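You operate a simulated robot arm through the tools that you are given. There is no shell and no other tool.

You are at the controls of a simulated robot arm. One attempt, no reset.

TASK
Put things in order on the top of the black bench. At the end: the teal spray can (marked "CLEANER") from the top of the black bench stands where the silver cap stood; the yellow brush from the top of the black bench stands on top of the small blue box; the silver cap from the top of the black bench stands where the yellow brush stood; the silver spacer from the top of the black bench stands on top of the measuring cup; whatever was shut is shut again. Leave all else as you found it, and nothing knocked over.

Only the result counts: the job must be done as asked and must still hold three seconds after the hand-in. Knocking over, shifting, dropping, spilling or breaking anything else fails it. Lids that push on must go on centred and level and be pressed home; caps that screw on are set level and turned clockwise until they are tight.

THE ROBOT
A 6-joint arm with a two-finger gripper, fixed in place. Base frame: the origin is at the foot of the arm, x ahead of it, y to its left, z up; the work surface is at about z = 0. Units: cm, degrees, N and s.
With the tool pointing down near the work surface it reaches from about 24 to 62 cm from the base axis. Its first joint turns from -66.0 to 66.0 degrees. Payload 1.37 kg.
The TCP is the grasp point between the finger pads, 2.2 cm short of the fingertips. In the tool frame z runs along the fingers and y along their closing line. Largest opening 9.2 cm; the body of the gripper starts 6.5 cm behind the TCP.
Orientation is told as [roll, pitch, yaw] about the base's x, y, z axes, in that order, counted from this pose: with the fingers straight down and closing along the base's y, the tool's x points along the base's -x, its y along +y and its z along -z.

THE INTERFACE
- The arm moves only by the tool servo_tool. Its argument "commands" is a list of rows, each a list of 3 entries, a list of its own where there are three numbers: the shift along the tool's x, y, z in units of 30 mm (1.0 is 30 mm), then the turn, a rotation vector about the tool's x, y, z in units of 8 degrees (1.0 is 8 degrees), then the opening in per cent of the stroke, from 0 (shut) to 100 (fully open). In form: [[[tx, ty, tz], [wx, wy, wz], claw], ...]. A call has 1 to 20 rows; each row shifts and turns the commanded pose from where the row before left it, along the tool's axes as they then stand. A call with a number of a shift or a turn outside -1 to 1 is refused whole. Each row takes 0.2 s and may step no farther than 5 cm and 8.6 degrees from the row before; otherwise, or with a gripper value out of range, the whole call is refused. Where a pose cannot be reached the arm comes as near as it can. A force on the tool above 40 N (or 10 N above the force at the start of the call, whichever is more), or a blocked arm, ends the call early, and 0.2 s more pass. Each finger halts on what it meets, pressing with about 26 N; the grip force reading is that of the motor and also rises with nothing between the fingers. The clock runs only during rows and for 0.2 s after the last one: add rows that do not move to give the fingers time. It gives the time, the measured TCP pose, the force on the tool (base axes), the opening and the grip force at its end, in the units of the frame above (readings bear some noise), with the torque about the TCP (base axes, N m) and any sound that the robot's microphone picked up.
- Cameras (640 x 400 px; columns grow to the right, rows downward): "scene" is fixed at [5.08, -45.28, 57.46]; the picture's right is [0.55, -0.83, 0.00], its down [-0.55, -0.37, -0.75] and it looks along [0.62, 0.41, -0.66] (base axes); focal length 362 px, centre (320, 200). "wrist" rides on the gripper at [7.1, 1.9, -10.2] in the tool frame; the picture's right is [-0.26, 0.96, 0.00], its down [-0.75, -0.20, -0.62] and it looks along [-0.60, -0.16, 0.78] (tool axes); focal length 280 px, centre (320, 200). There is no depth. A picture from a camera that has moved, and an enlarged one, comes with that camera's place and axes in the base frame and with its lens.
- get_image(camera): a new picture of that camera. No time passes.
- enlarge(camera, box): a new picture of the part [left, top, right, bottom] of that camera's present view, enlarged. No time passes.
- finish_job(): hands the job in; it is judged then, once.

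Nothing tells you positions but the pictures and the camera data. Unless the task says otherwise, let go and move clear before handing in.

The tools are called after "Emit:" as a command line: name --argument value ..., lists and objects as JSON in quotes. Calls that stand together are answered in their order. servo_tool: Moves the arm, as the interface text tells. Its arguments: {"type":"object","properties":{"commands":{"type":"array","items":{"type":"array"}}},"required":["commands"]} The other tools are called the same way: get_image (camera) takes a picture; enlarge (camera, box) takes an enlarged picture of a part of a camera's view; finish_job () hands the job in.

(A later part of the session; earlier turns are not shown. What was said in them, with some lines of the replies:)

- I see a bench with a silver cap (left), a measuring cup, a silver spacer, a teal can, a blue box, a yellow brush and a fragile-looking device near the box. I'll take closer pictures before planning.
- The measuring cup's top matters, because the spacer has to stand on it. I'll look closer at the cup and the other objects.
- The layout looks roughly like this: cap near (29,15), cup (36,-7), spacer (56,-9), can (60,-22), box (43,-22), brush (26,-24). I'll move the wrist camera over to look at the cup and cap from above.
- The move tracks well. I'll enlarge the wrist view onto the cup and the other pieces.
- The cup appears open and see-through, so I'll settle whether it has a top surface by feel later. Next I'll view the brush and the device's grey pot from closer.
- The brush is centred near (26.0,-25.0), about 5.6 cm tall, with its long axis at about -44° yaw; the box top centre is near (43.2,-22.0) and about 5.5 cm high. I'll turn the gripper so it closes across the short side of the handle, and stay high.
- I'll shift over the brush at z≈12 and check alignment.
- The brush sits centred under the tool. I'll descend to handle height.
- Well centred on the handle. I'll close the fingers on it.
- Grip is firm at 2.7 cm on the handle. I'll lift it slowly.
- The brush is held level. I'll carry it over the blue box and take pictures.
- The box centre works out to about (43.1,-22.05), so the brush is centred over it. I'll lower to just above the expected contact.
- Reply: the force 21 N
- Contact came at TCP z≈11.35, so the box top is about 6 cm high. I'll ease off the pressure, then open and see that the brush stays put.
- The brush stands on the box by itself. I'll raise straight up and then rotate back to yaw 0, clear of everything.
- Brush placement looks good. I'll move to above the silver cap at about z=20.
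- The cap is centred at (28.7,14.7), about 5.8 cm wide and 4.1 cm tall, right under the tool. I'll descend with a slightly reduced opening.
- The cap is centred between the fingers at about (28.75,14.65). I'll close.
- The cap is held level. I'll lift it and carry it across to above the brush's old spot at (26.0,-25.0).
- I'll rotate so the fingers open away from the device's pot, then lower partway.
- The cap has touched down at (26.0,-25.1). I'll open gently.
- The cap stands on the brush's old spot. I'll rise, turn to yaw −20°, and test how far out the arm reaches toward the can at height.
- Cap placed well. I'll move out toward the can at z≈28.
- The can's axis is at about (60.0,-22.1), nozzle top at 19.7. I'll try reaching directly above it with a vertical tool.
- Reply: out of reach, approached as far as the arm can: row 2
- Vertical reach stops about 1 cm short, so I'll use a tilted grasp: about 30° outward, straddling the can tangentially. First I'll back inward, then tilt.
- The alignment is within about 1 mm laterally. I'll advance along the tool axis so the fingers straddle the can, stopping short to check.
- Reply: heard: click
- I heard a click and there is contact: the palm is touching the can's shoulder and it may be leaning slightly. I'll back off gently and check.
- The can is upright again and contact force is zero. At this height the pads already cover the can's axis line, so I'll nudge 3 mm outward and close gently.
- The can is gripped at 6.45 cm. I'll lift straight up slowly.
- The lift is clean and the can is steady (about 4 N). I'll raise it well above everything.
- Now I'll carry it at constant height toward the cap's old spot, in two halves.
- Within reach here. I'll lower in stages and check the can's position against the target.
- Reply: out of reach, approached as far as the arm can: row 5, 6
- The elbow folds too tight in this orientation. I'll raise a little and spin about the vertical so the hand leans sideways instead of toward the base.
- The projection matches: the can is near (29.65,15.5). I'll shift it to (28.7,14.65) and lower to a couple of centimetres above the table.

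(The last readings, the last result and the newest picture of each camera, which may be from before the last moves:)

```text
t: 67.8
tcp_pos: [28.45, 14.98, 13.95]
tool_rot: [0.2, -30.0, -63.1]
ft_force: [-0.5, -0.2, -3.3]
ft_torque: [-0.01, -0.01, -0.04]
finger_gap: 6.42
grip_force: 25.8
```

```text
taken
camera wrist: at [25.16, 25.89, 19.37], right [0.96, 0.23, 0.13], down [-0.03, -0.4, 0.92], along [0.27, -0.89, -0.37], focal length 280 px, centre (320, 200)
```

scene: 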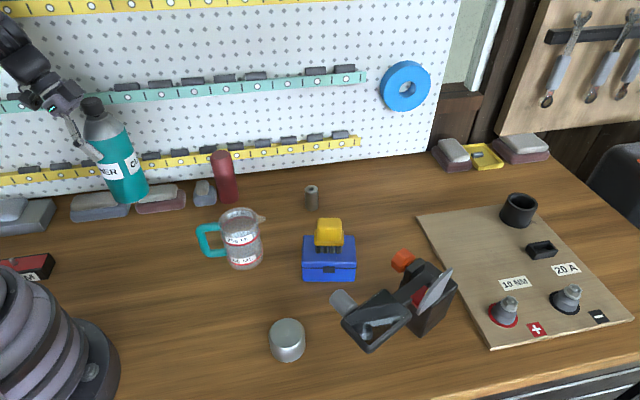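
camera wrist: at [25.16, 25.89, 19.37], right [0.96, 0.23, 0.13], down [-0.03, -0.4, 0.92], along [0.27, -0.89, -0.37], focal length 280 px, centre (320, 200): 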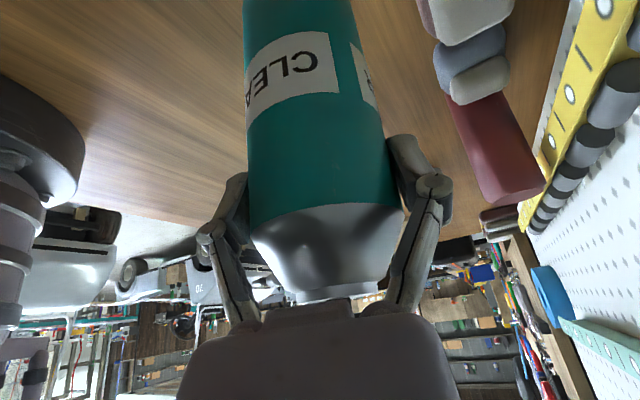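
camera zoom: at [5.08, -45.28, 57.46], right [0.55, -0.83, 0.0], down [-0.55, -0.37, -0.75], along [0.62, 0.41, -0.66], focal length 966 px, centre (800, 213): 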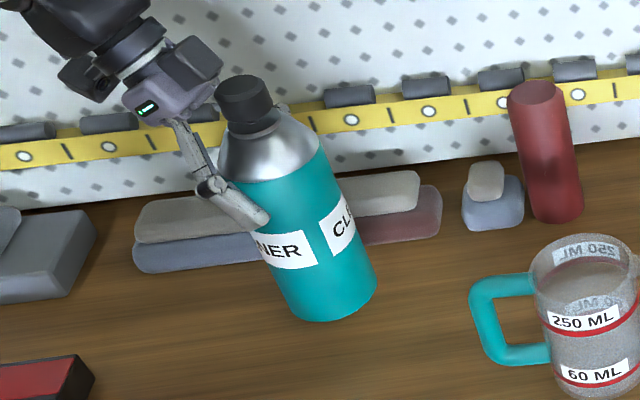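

The can is right over (28.7,14.7). I'll lower the last stretch carefully.

Emit:
servo_tool --commands '[[[0.1, 0, 0.173], [0, 0, 0], 50], [[0.1, 0, 0.173], [0, 0, 0], 50], [[0.03, 0, 0.052], [0, 0, 0], 50], [[0, 0, 0], [0, 0, 0], 50]]'

Emit:
servo_tool --commands '[[[0.025, 0, 0.043], [0, 0, 0], 50], [[0, 0, 0], [0, 0, 0], 50]]'

Emit:
servo_tool --commands '[[[0.025, 0, 0.043], [0, 0, 0], 50], [[0, 0, 0], [0, 0, 0], 50]]'

```text
t: 68.8
tcp_pos: [28.44, 14.98, 12.79]
tool_rot: [0.0, -30.0, -63.1]
ft_force: [0.5, -0.7, -3.3]
ft_torque: [-0.02, 0.01, 0.01]
finger_gap: 6.41
grip_force: 26.2
```

```text
t: 69.4
tcp_pos: [28.48, 15.05, 12.69]
tool_rot: [0.2, -29.9, -63.1]
ft_force: [0.6, 1.0, -2.5]
ft_torque: [0.01, 0.03, 0.0]
finger_gap: 6.39
grip_force: 26.2
```

```text
t: 70.0
tcp_pos: [28.5, 15.01, 12.54]
tool_rot: [0.2, -30.0, -63.1]
ft_force: [0.0, -0.4, -2.4]
ft_torque: [0.02, -0.01, -0.01]
finger_gap: 6.43
grip_force: 26.0
```

Emit:
servo_tool --commands '[[[0.025, 0, 0.043], [0, 0, 0], 50], [[0, 0, 0], [0, 0, 0], 50]]'

Emit:
servo_tool --commands '[[[0.02, 0, 0.035], [0, 0, 0], 50], [[0, 0, 0], [0, 0, 0], 50]]'

```text
t: 70.6
tcp_pos: [28.49, 15.02, 12.32]
tool_rot: [0.1, -30.0, -63.1]
ft_force: [0.2, -0.3, -3.6]
ft_torque: [0.05, 0.01, -0.01]
finger_gap: 6.41
grip_force: 26.1
```

```text
t: 71.2
tcp_pos: [28.45, 15.03, 12.16]
tool_rot: [0.2, -29.9, -63.1]
ft_force: [-0.3, 2.0, 7.9]
ft_torque: [-0.03, 0.27, 0.0]
finger_gap: 6.41
grip_force: 25.8
```

The can has touched down. I'll open the fingers gradually.

Emit:
servo_tool --commands '[[[0, 0, 0], [0, 0, 0], 71], [[0, 0, 0], [0, 0, 0], 74], [[0, 0, 0], [0, 0, 0], 80], [[0, 0, 0], [0, 0, 0], 90], [[0, 0, 0], [0, 0, 0], 100], [[0, 0, 0], [0, 0, 0], 100], [[0, 0, 0], [0, 0, 0], 100]]'

Emit:
get_image --camera "wrist"

Emit:
enlarge --camera "scene" --box '[60, 120, 220, 270]'

```text
t: 72.8
tcp_pos: [28.56, 14.94, 12.14]
tool_rot: [0.2, -30.0, -63.0]
ft_force: [-0.1, -0.9, 0.1]
ft_torque: [-0.02, 0.02, 0.0]
finger_gap: 9.18
grip_force: 0.1
```

```text
taken
camera wrist: at [25.17, 25.87, 17.47], right [0.96, 0.24, 0.13], down [-0.03, -0.4, 0.92], along [0.27, -0.89, -0.37], focal length 280 px, centre (320, 200)
```

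wrist: 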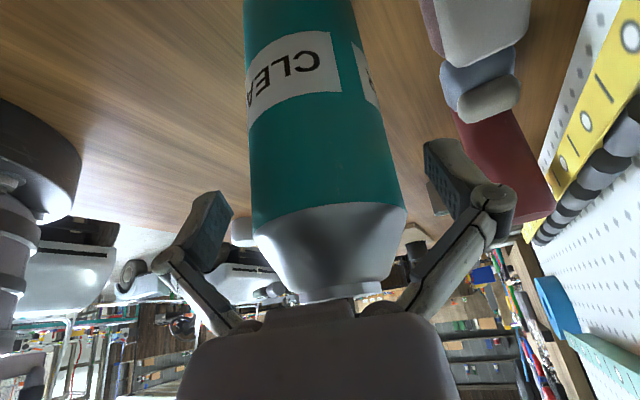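

```text
2.67 times, centred on (140, 195) of scene
camera zoom: at [5.08, -45.28, 57.46], right [0.55, -0.83, 0.0], down [-0.55, -0.37, -0.75], along [0.62, 0.41, -0.66], focal length 966 px, centre (800, 213)
```

zoom: 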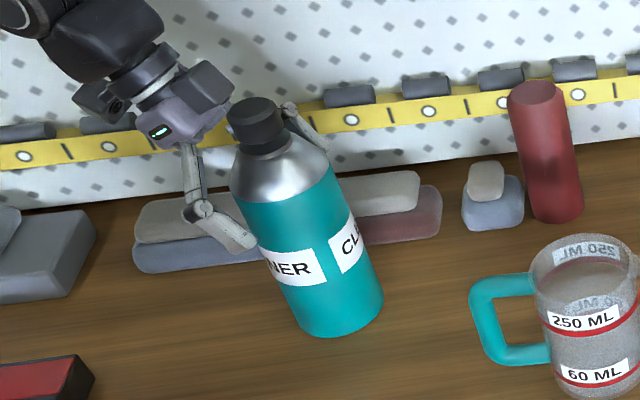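

The can stands alone on the cap's old spot. I'll retreat back along the tool axis.

Emit:
servo_tool --commands '[[[0, 0, -0.2], [0, 0, 0], 100], [[0, 0, -0.4], [0, 0, 0], 100], [[0, 0, -0.6], [0, 0, 0], 100], [[0, 0, -0.8], [0, 0, 0], 100], [[0, 0, -0.8], [0, 0, 0], 100], [[0, 0, -0.8], [0, 0, 0], 100], [[0, 0, -0.8], [0, 0, 0], 100], [[0, 0, 0], [0, 0, 0], 100]]'

Emit:
get_image --camera "wrist"

Emit:
get_image --camera "scene"

```text
t: 74.6
tcp_pos: [25.6, 20.79, 23.78]
tool_rot: [0.1, -30.1, -63.1]
ft_force: [-0.6, 0.4, -0.8]
ft_torque: [-0.01, 0.0, 0.0]
finger_gap: 9.2
grip_force: 0.2
```

```text
taken
camera wrist: at [22.35, 31.67, 29.0], right [0.96, 0.24, 0.13], down [-0.03, -0.4, 0.92], along [0.27, -0.89, -0.37], focal length 280 px, centre (320, 200)
```

wrist: 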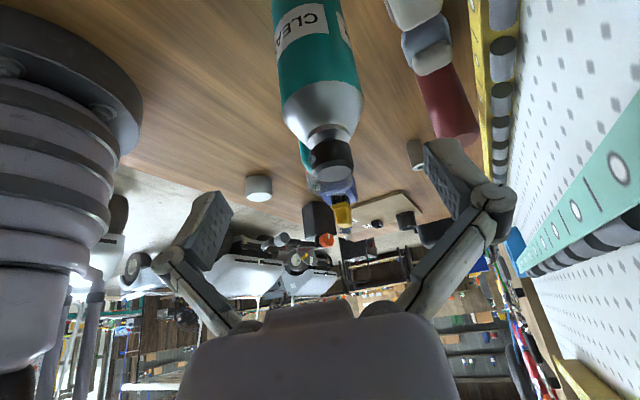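

```text
taken
```

scene: 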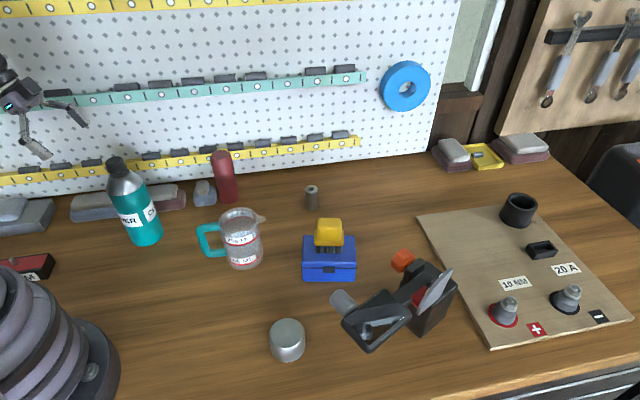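

The can is standing where the cap was. I'll raise, straighten the tool to vertical, then head for the spacer.

Emit:
servo_tool --commands '[[[-0.5, 0, -0.866], [0, 0, 0], 100], [[-0.5, 0, -0.866], [0, 0, 0], 100], [[0, 0, 0], [0, 0.9375, 0], 100], [[0, 0, 0], [0, 0.9375, 0], 100], [[0, 0, 0], [0, 0.9375, 0], 100], [[0, 0, 0], [0, 0.9375, 0], 100], [[0, 0, 0], [0, 0, 0], 100]]'

Emit:
get_image --camera "wrist"

Emit:
enlarge --camera "scene" --box '[80, 130, 220, 260]'

```text
t: 76.2
tcp_pos: [25.52, 20.75, 29.53]
tool_rot: [0.1, -0.1, -62.9]
ft_force: [0.0, 0.5, -0.5]
ft_torque: [0.02, -0.04, 0.01]
finger_gap: 9.2
grip_force: 0.1
```

```text
taken
camera wrist: at [24.12, 28.01, 39.8], right [0.98, 0.2, 0.0], down [0.16, -0.77, 0.62], along [0.13, -0.61, -0.78], focal length 280 px, centre (320, 200)
```

wrist: 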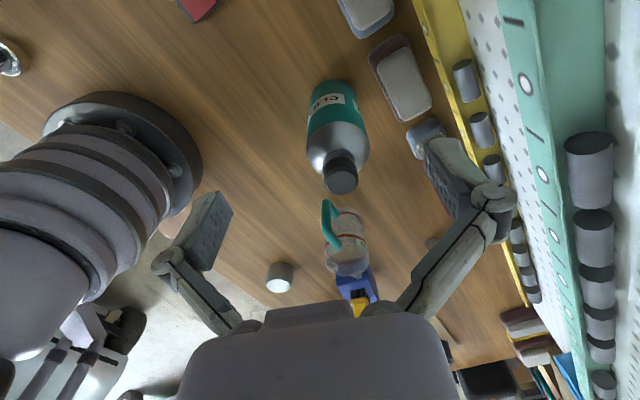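

```text
3.08 times, centred on (150, 195) of scene
camera zoom: at [5.08, -45.28, 57.46], right [0.55, -0.83, 0.0], down [-0.55, -0.37, -0.75], along [0.62, 0.41, -0.66], focal length 1114 px, centre (843, 215)
```

zoom: 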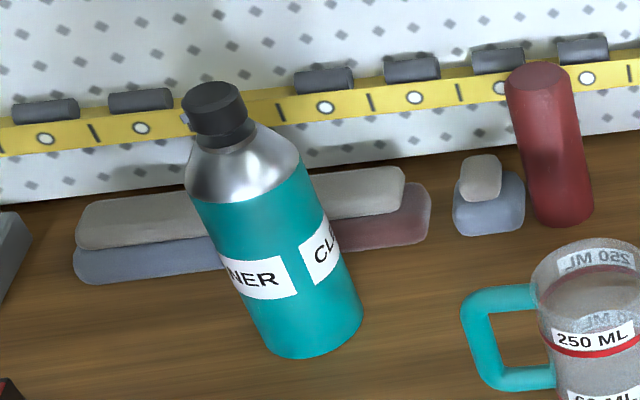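

The can's base sits at the same pixel spot the cap's base had. Next I'll go over the spacer.

Emit:
servo_tool --commands '[[[-0.9, 0.302, 0], [0, 0, 0], 100], [[-0.9, 0.302, 0], [0, 0, 0], 100], [[-0.9, 0.302, 0], [0, 0, 0], 100], [[-0.9, 0.302, 0], [0, 0, 0], 100], [[-0.9, 0.302, 0], [0, 0, 0], 100], [[-0.9, 0.302, 0], [0, 0, 0], 100], [[-0.9, 0.302, 0], [0, 0, 0], 100], [[-0.9, 0.302, 0], [0, 0, 0], 100], [[-0.9, 0.302, 0.3], [0, 0, 0], 100], [[-0.9, 0.302, 0.4], [0, 0, 0], 90], [[-0.9, 0.302, 0.4], [0, 0, 0], 80], [[-0.9, 0.302, 0.4], [0, 0, 0], 70], [[-0.9, 0.302, 0.4], [0, 0, 0], 70], [[-0.9, 0.302, 0.4], [0, 0, 0], 70], [[-0.9, 0.302, 0.4], [0, 0, 0], 70], [[0, 0, 0], [0, 0, 0], 70]]'

Emit:
get_image --camera "wrist"

Emit:
get_image --camera "scene"

```text
t: 79.6
tcp_pos: [56.03, -9.29, 21.68]
tool_rot: [0.2, 0.0, -63.0]
ft_force: [0.7, 0.8, -0.3]
ft_torque: [0.02, -0.01, -0.04]
finger_gap: 6.44
grip_force: 0.0
```

```text
taken
camera wrist: at [54.68, -2.08, 31.78], right [0.98, 0.2, 0.0], down [0.16, -0.76, 0.62], along [0.13, -0.61, -0.78], focal length 280 px, centre (320, 200)
```

wrist: 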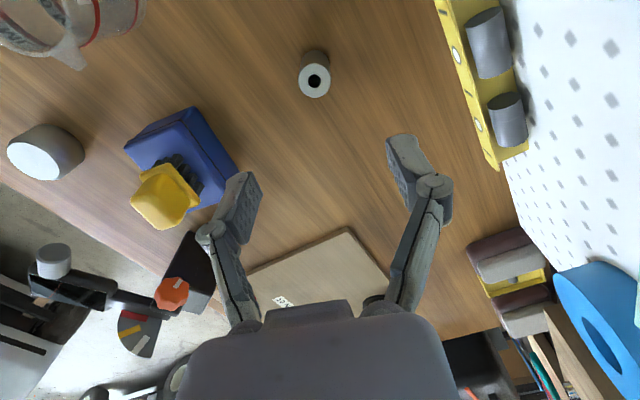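

```text
taken
```

scene: 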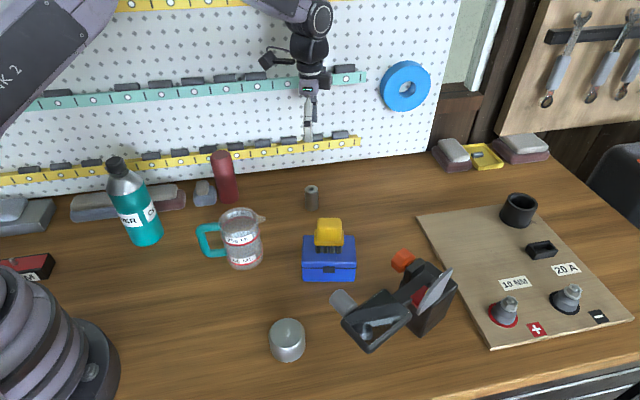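

Emit:
enlarge --camera "wrist" --box '[270, 30, 370, 130]'

Emit:
enlarge --camera "wrist" --box '[0, 0, 160, 100]'

Emit:
enlarge --camera "scene" --box '[280, 170, 345, 225]'

```text
4.00 times, centred on (320, 80) of wrist
camera zoom: at [54.68, -2.08, 31.78], right [0.98, 0.2, 0.0], down [0.16, -0.76, 0.62], along [0.13, -0.61, -0.78], focal length 1122 px, centre (320, 680)
```

zoom: 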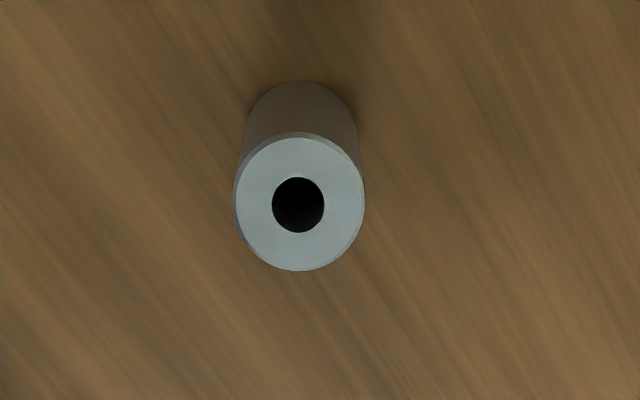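

```text
4.00 times, centred on (80, 50) of wrist
camera zoom: at [54.68, -2.08, 31.78], right [0.98, 0.2, 0.0], down [0.16, -0.76, 0.62], along [0.13, -0.61, -0.78], focal length 1122 px, centre (1280, 800)
```

zoom: 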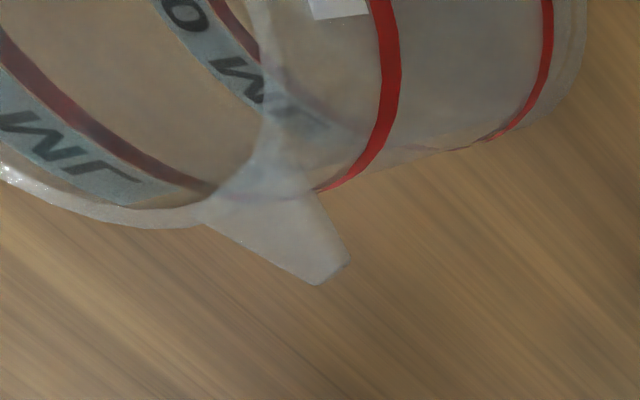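

```text
7.27 times, centred on (312, 198) of scene
camera zoom: at [5.08, -45.28, 57.46], right [0.55, -0.83, 0.0], down [-0.55, -0.37, -0.75], along [0.62, 0.41, -0.66], focal length 2634 px, centre (374, 218)
```

zoom: 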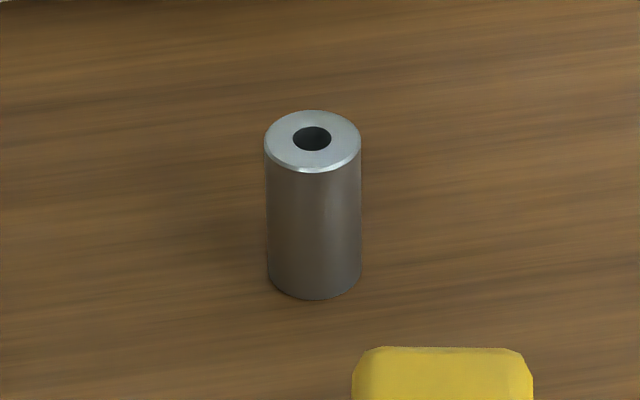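

The spacer is at about (55.8,-9.35), 3.0 cm in diameter and 5.5 cm tall. I'll descend to just above it and check.

Emit:
servo_tool --commands '[[[0.028, -0.12, 0.6], [0, 0, 0], 70], [[0, 0, 0.8], [0, 0, 0], 70], [[0, 0, 0.8], [0, 0, 0], 70], [[0, 0, 0.8], [0, 0, 0], 70], [[0, 0, 0.7], [0, 0, 0], 70], [[0, 0, 0.5], [0, 0, 0], 70], [[0, 0, 0], [0, 0, 0], 70]]'

Emit:
get_image --camera "wrist"

Emit:
enlarge --camera "scene" --box '[270, 120, 370, 230]'

```text
t: 81.2
tcp_pos: [55.71, -9.29, 8.95]
tool_rot: [0.1, 0.0, -63.0]
ft_force: [-0.6, -0.3, 0.3]
ft_torque: [0.01, -0.03, 0.01]
finger_gap: 6.43
grip_force: 0.1
```

```text
taken
camera wrist: at [54.36, -2.14, 19.03], right [0.98, 0.2, 0.0], down [0.16, -0.76, 0.63], along [0.13, -0.61, -0.78], focal length 280 px, centre (320, 200)
```

wrist: 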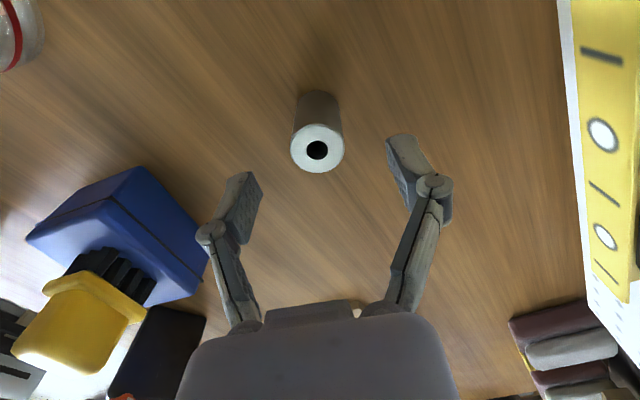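

```text
3.64 times, centred on (320, 175) of scene
camera zoom: at [5.08, -45.28, 57.46], right [0.55, -0.83, 0.0], down [-0.55, -0.37, -0.75], along [0.62, 0.41, -0.66], focal length 1317 px, centre (320, 291)
```

zoom: 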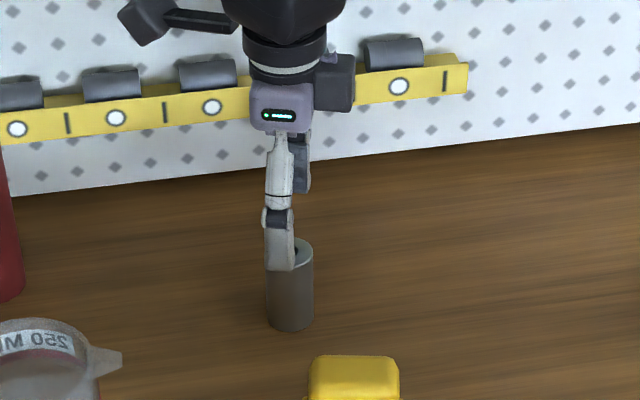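

Emit:
servo_tool --commands '[[[0, -0.05, 0.5], [0, 0, 0], 70], [[0, 0, 0.4], [0, 0, 0], 70], [[0, 0, 0.28], [0, 0, 0], 70], [[0, 0, 0.1], [0, 0, 0], 70], [[0, 0, 0], [0, 0, 0], 70]]'

Emit:
get_image --camera "wrist"

```text
t: 82.4
tcp_pos: [55.57, -9.25, 5.04]
tool_rot: [0.1, 0.0, -63.0]
ft_force: [0.7, -0.5, 0.2]
ft_torque: [0.03, 0.01, -0.01]
finger_gap: 6.47
grip_force: 0.0
```

```text
taken
camera wrist: at [54.2, -2.1, 15.29], right [0.98, 0.2, 0.0], down [0.16, -0.76, 0.63], along [0.13, -0.61, -0.78], focal length 280 px, centre (320, 200)
```

wrist: 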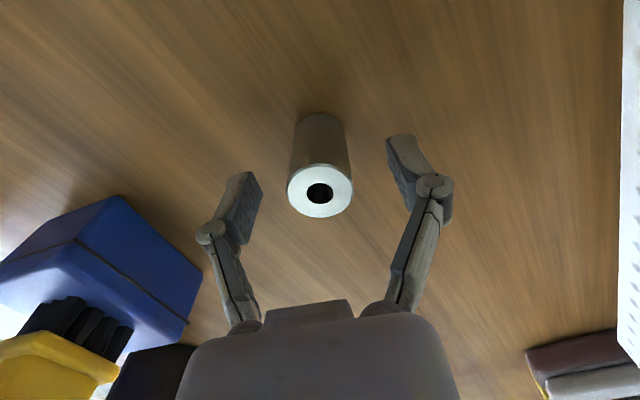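

Perfectly centred. I'll close on the spacer.

Emit:
servo_tool --commands '[[[0, 0, 0], [0, 0, 0], 45], [[0, 0, 0], [0, 0, 0], 20], [[0, 0, 0], [0, 0, 0], 10], [[0, 0, 0], [0, 0, 0], 10], [[0, 0, 0], [0, 0, 0], 10]]'

Emit:
servo_tool --commands '[[[0, 0, -0.1], [0, 0, 0], 10], [[0, 0, -0.3], [0, 0, 0], 10], [[0, 0, -0.6], [0, 0, 0], 10], [[0, 0, -0.8], [0, 0, 0], 10], [[0, 0, -0.8], [0, 0, 0], 10], [[0, 0, -0.8], [0, 0, 0], 10], [[0, 0, -0.8], [0, 0, 0], 10], [[0, 0, -0.6], [0, 0, 0], 10], [[0, 0, 0], [0, 0, 0], 10]]'

Emit:
get_image --camera "wrist"

Emit:
get_image --camera "scene"

```text
t: 83.6
tcp_pos: [55.62, -9.27, 5.0]
tool_rot: [0.1, 0.0, -63.0]
ft_force: [-0.3, -0.3, -0.1]
ft_torque: [0.03, 0.0, -0.02]
finger_gap: 2.91
grip_force: 26.1
```

```text
t: 85.6
tcp_pos: [55.43, -9.23, 19.56]
tool_rot: [0.1, 0.0, -63.0]
ft_force: [0.9, -0.3, -0.7]
ft_torque: [-0.01, 0.0, 0.01]
finger_gap: 2.9
grip_force: 26.3
```

```text
taken
camera wrist: at [54.03, -2.03, 29.75], right [0.98, 0.2, 0.0], down [0.16, -0.76, 0.63], along [0.13, -0.61, -0.78], focal length 280 px, centre (320, 200)
```

wrist: 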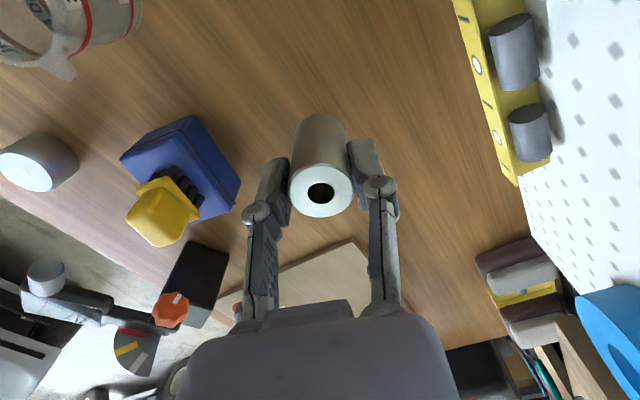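

```text
taken
```

scene: 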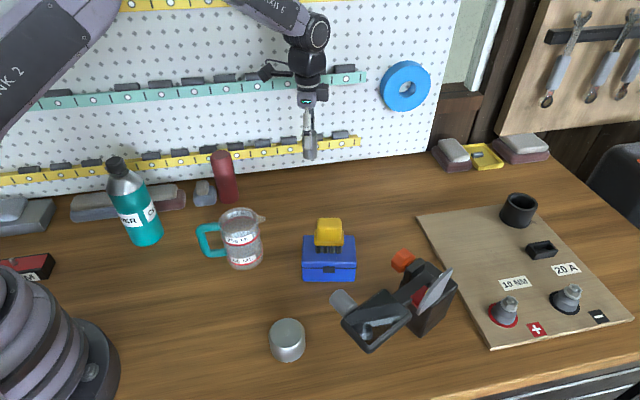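

The spacer is held 0.5 cm below its top. I'll carry it above the cup (centre about (35.8,-6.7), rim about 10.5 cm).

Emit:
servo_tool --commands '[[[0.534, -0.78, -0.07], [0, 0, 0], 10], [[0.534, -0.78, -0.07], [0, 0, 0], 10], [[0.534, -0.78, -0.07], [0, 0, 0], 10], [[0.534, -0.78, -0.07], [0, 0, 0], 10], [[0.534, -0.78, -0.07], [0, 0, 0], 10], [[0.534, -0.78, -0.07], [0, 0, 0], 10], [[0.534, -0.78, -0.07], [0, 0, 0], 10], [[0, 0, 0], [0, 0, 0], 10]]'

Emit:
get_image --camera "wrist"

Emit:
enlarge --camera "scene" --box '[180, 120, 300, 280]'

```text
t: 87.4
tcp_pos: [35.78, -6.52, 21.03]
tool_rot: [0.1, 0.0, -63.0]
ft_force: [0.0, -0.3, -0.6]
ft_torque: [0.02, 0.01, -0.01]
finger_gap: 2.91
grip_force: 26.1
```

```text
taken
camera wrist: at [34.35, 0.63, 31.18], right [0.98, 0.2, 0.0], down [0.16, -0.76, 0.63], along [0.13, -0.61, -0.78], focal length 280 px, centre (320, 200)
```

wrist: 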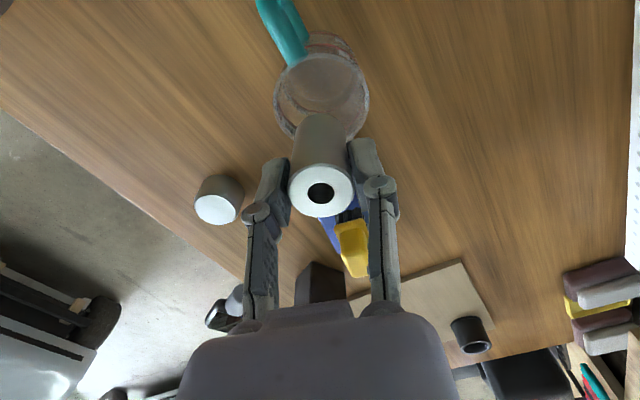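

```text
2.50 times, centred on (240, 200) of scene
camera zoom: at [5.08, -45.28, 57.46], right [0.55, -0.83, 0.0], down [-0.55, -0.37, -0.75], along [0.62, 0.41, -0.66], focal length 906 px, centre (520, 200)
```

zoom: 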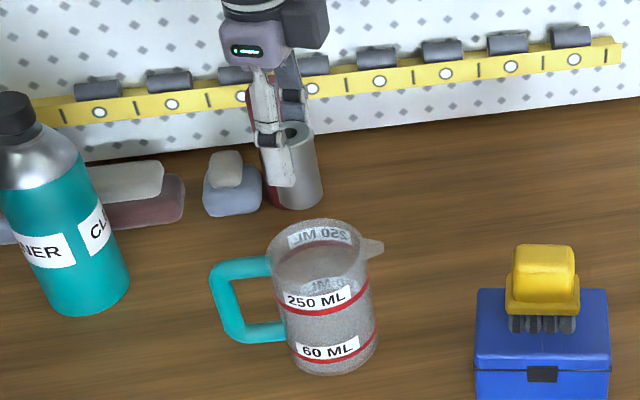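

Emit:
enlarge --camera "wrist" --box '[240, 0, 400, 160]'

Emit:
enlarge --camera "scene" --box '[195, 195, 275, 275]'

```text
2.50 times, centred on (320, 80) of wrist
camera zoom: at [34.35, 0.63, 31.18], right [0.98, 0.2, 0.0], down [0.16, -0.76, 0.63], along [0.13, -0.61, -0.78], focal length 701 px, centre (320, 500)
```

zoom: 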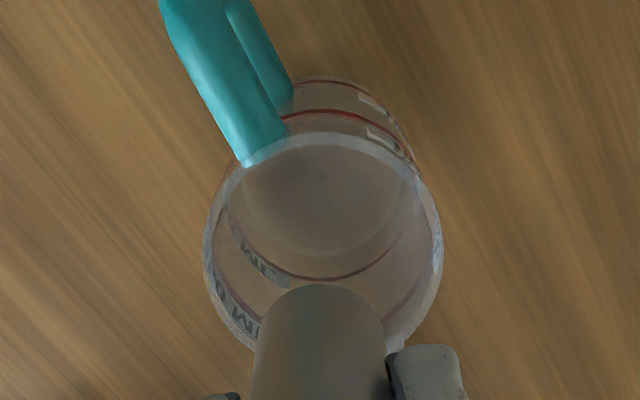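

```text
5.00 times, centred on (235, 235) of scene
camera zoom: at [5.08, -45.28, 57.46], right [0.55, -0.83, 0.0], down [-0.55, -0.37, -0.75], along [0.62, 0.41, -0.66], focal length 1811 px, centre (745, 25)
```

zoom: 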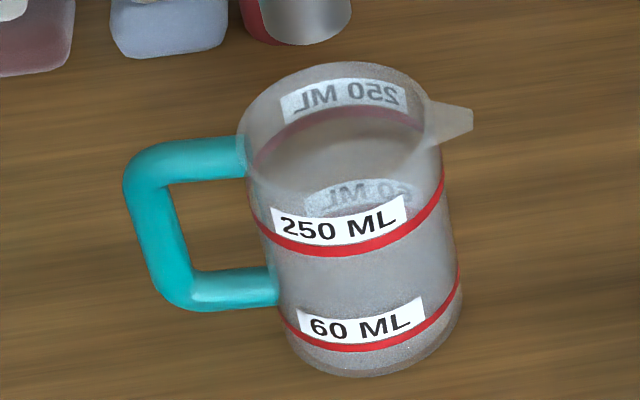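

The wrist view shows a rim ring and the cup floor, so it looks hollow, but contact will tell. I'll lower to just above rim level, then feel in small steps.

Emit:
servo_tool --commands '[[[0, -0.03, 0.5], [0, 0, 0], 10], [[0, 0, 0.5], [0, 0, 0], 10], [[0, 0, 0.4], [0, 0, 0], 10], [[0, 0, 0.3], [0, 0, 0], 10], [[0, 0, 0], [0, 0, 0], 10]]'

Emit:
get_image --camera "wrist"

Emit:
enlarge --camera "scene" --box '[195, 165, 285, 275]'

```text
t: 88.6
tcp_pos: [35.88, -6.7, 15.68]
tool_rot: [0.1, 0.0, -63.0]
ft_force: [0.1, -0.1, -0.9]
ft_torque: [0.01, 0.02, 0.01]
finger_gap: 2.91
grip_force: 26.2
```

```text
taken
camera wrist: at [34.37, 0.54, 25.93], right [0.98, 0.2, 0.0], down [0.16, -0.76, 0.62], along [0.13, -0.61, -0.78], focal length 280 px, centre (320, 200)
```

wrist: 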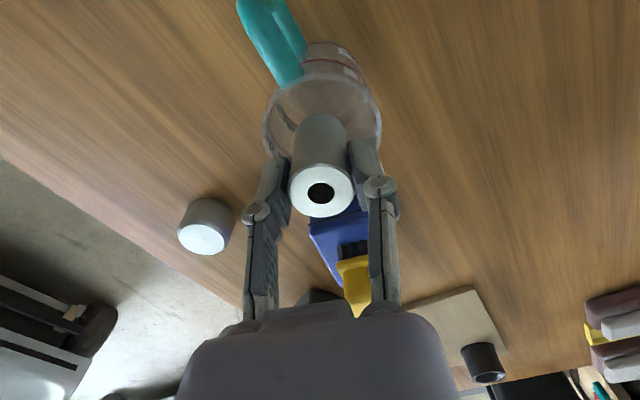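

```text
3.64 times, centred on (240, 220) of scene
camera zoom: at [5.08, -45.28, 57.46], right [0.55, -0.83, 0.0], down [-0.55, -0.37, -0.75], along [0.62, 0.41, -0.66], focal length 1317 px, centre (611, 127)
```

zoom: 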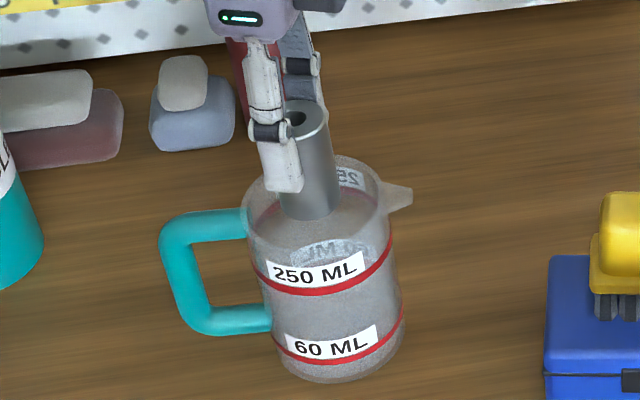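

Emit:
servo_tool --commands '[[[0, 0, 0.06], [0, 0, 0], 10], [[0, 0, 0.06], [0, 0, 0], 10], [[0, 0, 0], [0, 0, 0], 10]]'

Emit:
servo_tool --commands '[[[0, 0, 0.05], [0, 0, 0], 10], [[0, 0, 0.05], [0, 0, 0], 10], [[0, 0, 0], [0, 0, 0], 10]]'

Emit:
servo_tool --commands '[[[0, 0, 0.05], [0, 0, 0], 10], [[0, 0, 0.05], [0, 0, 0], 10], [[0, 0, 0], [0, 0, 0], 10]]'

```text
t: 89.4
tcp_pos: [35.85, -6.64, 15.5]
tool_rot: [0.2, 0.0, -63.1]
ft_force: [-0.8, 1.6, 18.3]
ft_torque: [0.11, 0.05, -0.03]
finger_gap: 2.94
grip_force: 26.4
```

```text
t: 90.2
tcp_pos: [35.96, -6.68, 15.19]
tool_rot: [0.1, -0.2, -63.1]
ft_force: [-0.4, 0.0, 18.8]
ft_torque: [-0.09, -0.02, 0.01]
finger_gap: 2.92
grip_force: 25.7
```

```text
t: 91.0
tcp_pos: [35.79, -6.66, 14.79]
tool_rot: [0.2, 0.0, -62.9]
ft_force: [0.9, 0.2, 19.1]
ft_torque: [0.02, -0.05, 0.04]
finger_gap: 2.93
grip_force: 25.7
```

There is solid contact with the spacer's bottom at about z=10.5: the cup's top carries load (the force held at about 19 N while the spacer slid up in the grip). I'll ease off and release slowly.

Emit:
servo_tool --commands '[[[0, 0, -0.04], [0, 0, 0], 10], [[0, 0, 0], [0, 0, 0], 10]]'

Emit:
get_image --camera "wrist"

Emit:
enlarge --camera "scene" --box '[195, 165, 285, 275]'

```text
t: 91.6
tcp_pos: [35.68, -6.71, 14.95]
tool_rot: [0.0, 0.1, -63.2]
ft_force: [-0.7, 1.0, -0.4]
ft_torque: [0.0, -0.03, -0.03]
finger_gap: 2.89
grip_force: 26.0
```

```text
taken
camera wrist: at [34.33, 0.46, 25.17], right [0.98, 0.2, 0.0], down [0.16, -0.76, 0.62], along [0.13, -0.61, -0.78], focal length 280 px, centre (320, 200)
```

wrist: 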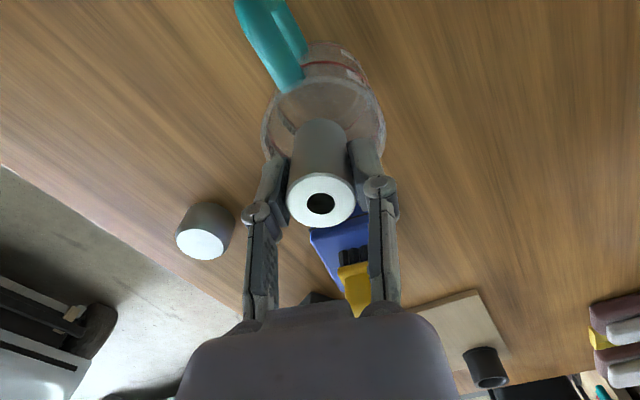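

```text
3.64 times, centred on (240, 220) of scene
camera zoom: at [5.08, -45.28, 57.46], right [0.55, -0.83, 0.0], down [-0.55, -0.37, -0.75], along [0.62, 0.41, -0.66], focal length 1317 px, centre (611, 127)
```

zoom: 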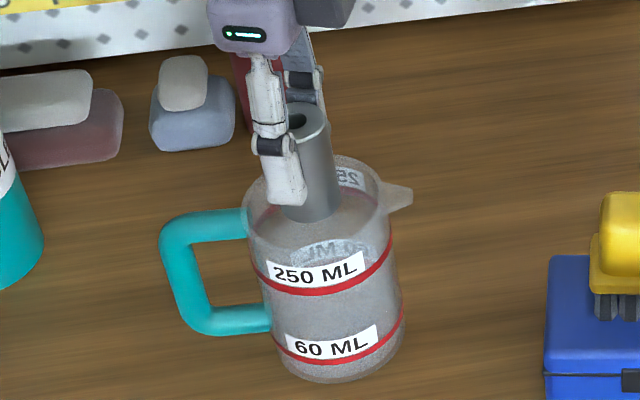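

Emit:
servo_tool --commands '[[[0, 0, 0.025], [0, 0, 0], 10], [[0, 0, 0], [0, 0, 0], 10]]'

```text
t: 92.2
tcp_pos: [35.8, -6.72, 14.95]
tool_rot: [0.1, 0.1, -63.0]
ft_force: [-0.8, 0.2, -1.1]
ft_torque: [-0.02, 0.01, -0.02]
finger_gap: 2.93
grip_force: 26.1
```

Emit:
servo_tool --commands '[[[0, 0, 0.02], [0, 0, 0], 10], [[0, 0, 0], [0, 0, 0], 10]]'

```text
t: 92.8
tcp_pos: [35.78, -6.74, 14.93]
tool_rot: [0.0, 0.0, -62.9]
ft_force: [0.2, -0.3, 0.0]
ft_torque: [-0.01, 0.02, 0.0]
finger_gap: 2.91
grip_force: 26.3
```

Emit:
servo_tool --commands '[[[0, 0, 0.025], [0, 0, 0], 10], [[0, 0, 0], [0, 0, 0], 10]]'

```text
t: 93.4
tcp_pos: [35.79, -6.74, 14.86]
tool_rot: [0.2, -0.1, -63.0]
ft_force: [-1.1, 0.7, 17.9]
ft_torque: [0.01, 0.04, 0.01]
finger_gap: 2.93
grip_force: 26.2
```

Emit:
servo_tool --commands '[[[0, 0, -0.015], [0, 0, 0], 10], [[0, 0, 0], [0, 0, 0], 10]]'

Emit:
servo_tool --commands '[[[0, 0, 0], [0, 0, 0], 35], [[0, 0, 0], [0, 0, 0], 38], [[0, 0, 0], [0, 0, 0], 44], [[0, 0, 0], [0, 0, 0], 52], [[0, 0, 0], [0, 0, 0], 60], [[0, 0, 0], [0, 0, 0], 60]]'

Emit:
get_image --camera "wrist"

Emit:
enlarge --camera "scene" --box '[195, 165, 285, 275]'

```text
t: 94.0
tcp_pos: [35.85, -6.63, 14.82]
tool_rot: [0.2, -0.2, -62.9]
ft_force: [0.3, 0.7, 16.6]
ft_torque: [-0.06, -0.06, -0.01]
finger_gap: 2.93
grip_force: 26.3
```

```text
t: 95.4
tcp_pos: [35.82, -6.66, 14.77]
tool_rot: [0.1, 0.0, -63.0]
ft_force: [-0.5, -0.5, -0.3]
ft_torque: [-0.01, -0.01, 0.01]
finger_gap: 5.52
grip_force: 0.1
```

```text
taken
camera wrist: at [34.36, 0.48, 25.04], right [0.98, 0.2, 0.0], down [0.16, -0.76, 0.63], along [0.13, -0.61, -0.78], focal length 280 px, centre (320, 200)
```

wrist: 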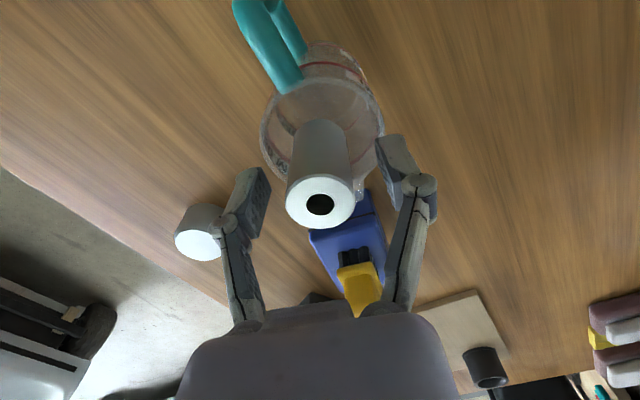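

```text
3.64 times, centred on (240, 220) of scene
camera zoom: at [5.08, -45.28, 57.46], right [0.55, -0.83, 0.0], down [-0.55, -0.37, -0.75], along [0.62, 0.41, -0.66], focal length 1317 px, centre (611, 127)
```

zoom: 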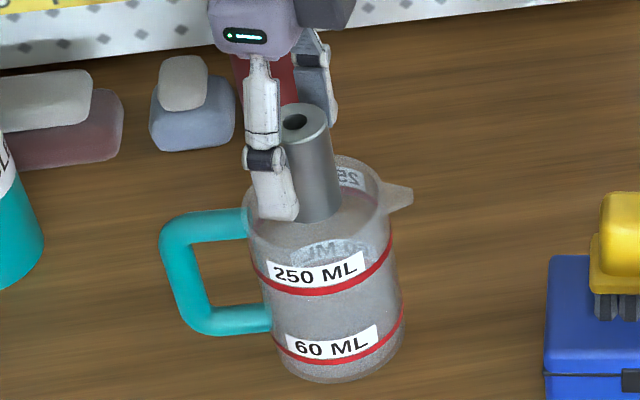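

The spacer stands on the cup by itself. I'll rise straight up and clear.

Emit:
servo_tool --commands '[[[0, 0, -0.15], [0, 0, 0], 60], [[0, 0, -0.3], [0, 0, 0], 60], [[0, 0, -0.5], [0, 0, 0], 60], [[0, 0, -0.8], [0, 0, 0], 60], [[0, 0, -0.8], [0, 0, 0], 60], [[0, 0, -0.8], [0, 0, 0], 60], [[0, 0, -0.8], [0, 0, 0], 60], [[0, 0, 0], [0, 0, 0], 60], [[0, 0, 0], [0, 0, 0], 60]]'

Emit:
get_image --camera "wrist"

Emit:
get_image --camera "scene"

```text
t: 97.4
tcp_pos: [35.82, -6.66, 27.31]
tool_rot: [0.1, 0.0, -62.9]
ft_force: [0.8, -0.5, 0.3]
ft_torque: [0.02, -0.03, 0.0]
finger_gap: 5.54
grip_force: 0.0
```

```text
taken
camera wrist: at [34.41, 0.56, 37.51], right [0.98, 0.2, 0.0], down [0.16, -0.76, 0.63], along [0.13, -0.61, -0.78], focal length 280 px, centre (320, 200)
```

wrist: 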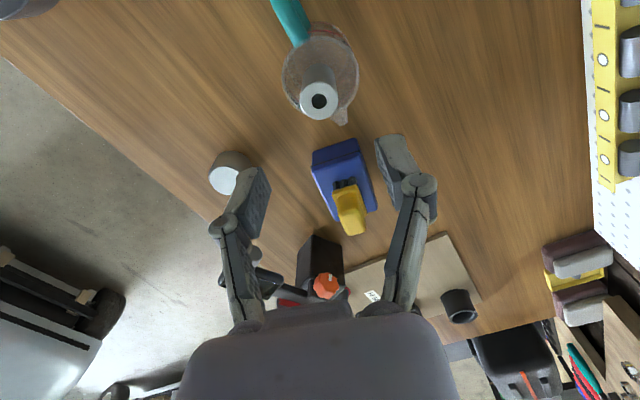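

```text
taken
```

scene: 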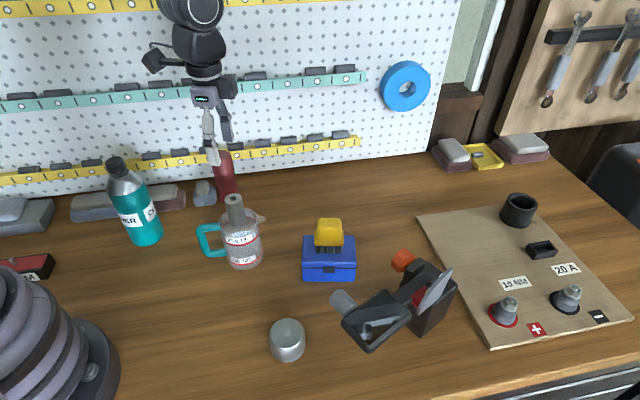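

Everything appears placed. I'll verify details with enlarged views before handing in.

Emit:
enlarge --camera "scene" --box '[200, 170, 280, 280]'

Emit:
enlarge --camera "scene" --box '[250, 200, 370, 370]'

Emit:
enlarge --camera "scene" --box '[80, 140, 220, 260]'

```text
3.64 times, centred on (240, 225) of scene
camera zoom: at [5.08, -45.28, 57.46], right [0.55, -0.83, 0.0], down [-0.55, -0.37, -0.75], along [0.62, 0.41, -0.66], focal length 1317 px, centre (611, 109)
```

zoom: 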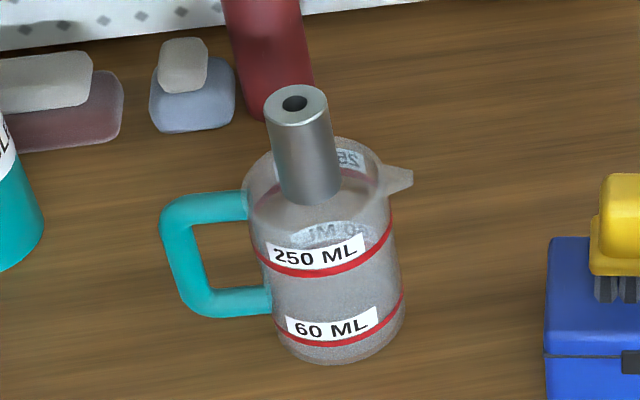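

```text
2.35 times, centred on (310, 285) of scene
camera zoom: at [5.08, -45.28, 57.46], right [0.55, -0.83, 0.0], down [-0.55, -0.37, -0.75], along [0.62, 0.41, -0.66], focal length 852 px, centre (344, 0)
```

zoom: 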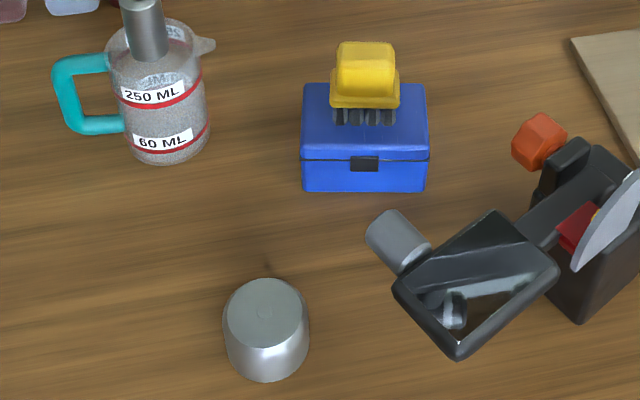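

```text
3.33 times, centred on (150, 200) of scene
camera zoom: at [5.08, -45.28, 57.46], right [0.55, -0.83, 0.0], down [-0.55, -0.37, -0.75], along [0.62, 0.41, -0.66], focal length 1207 px, centre (887, 200)
```

zoom: 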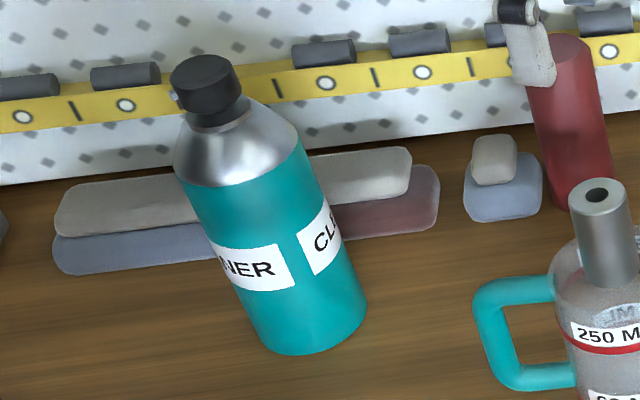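

All four pieces are in place. The can stands at the cap's old spot, the brush is on the shut blue box, the cap stands at the brush's old spot, and the spacer stands on the cup. Nothing else has moved and the gripper is clear, so I'll hand in.

Emit:
finish_job

```text
The job is handed in.
```

The job is handed in. In the last camera views all four pieces stood where you asked, nothing was knocked over, and nothing else appeared to have moved.

- **Spray can:** it stands where the silver cap stood, upright. While I was reaching for it at its first position, the gripper palm touched its shoulder and it leaned slightly. I backed off, it stood upright again, and I then lifted it cleanly.
- **Yellow brush:** it stands near the middle of the blue box's lid. The box was never opened.
- **Silver cap:** it stands where the brush stood, within a few millimetres as far as I can measure from the pictures.
- **Silver spacer:** it stands upright on the measuring cup. The cup looks open in the pictures, but the spacer met solid contact level with the rim and rests there.

I released everything and raised the gripper clear before handing in.
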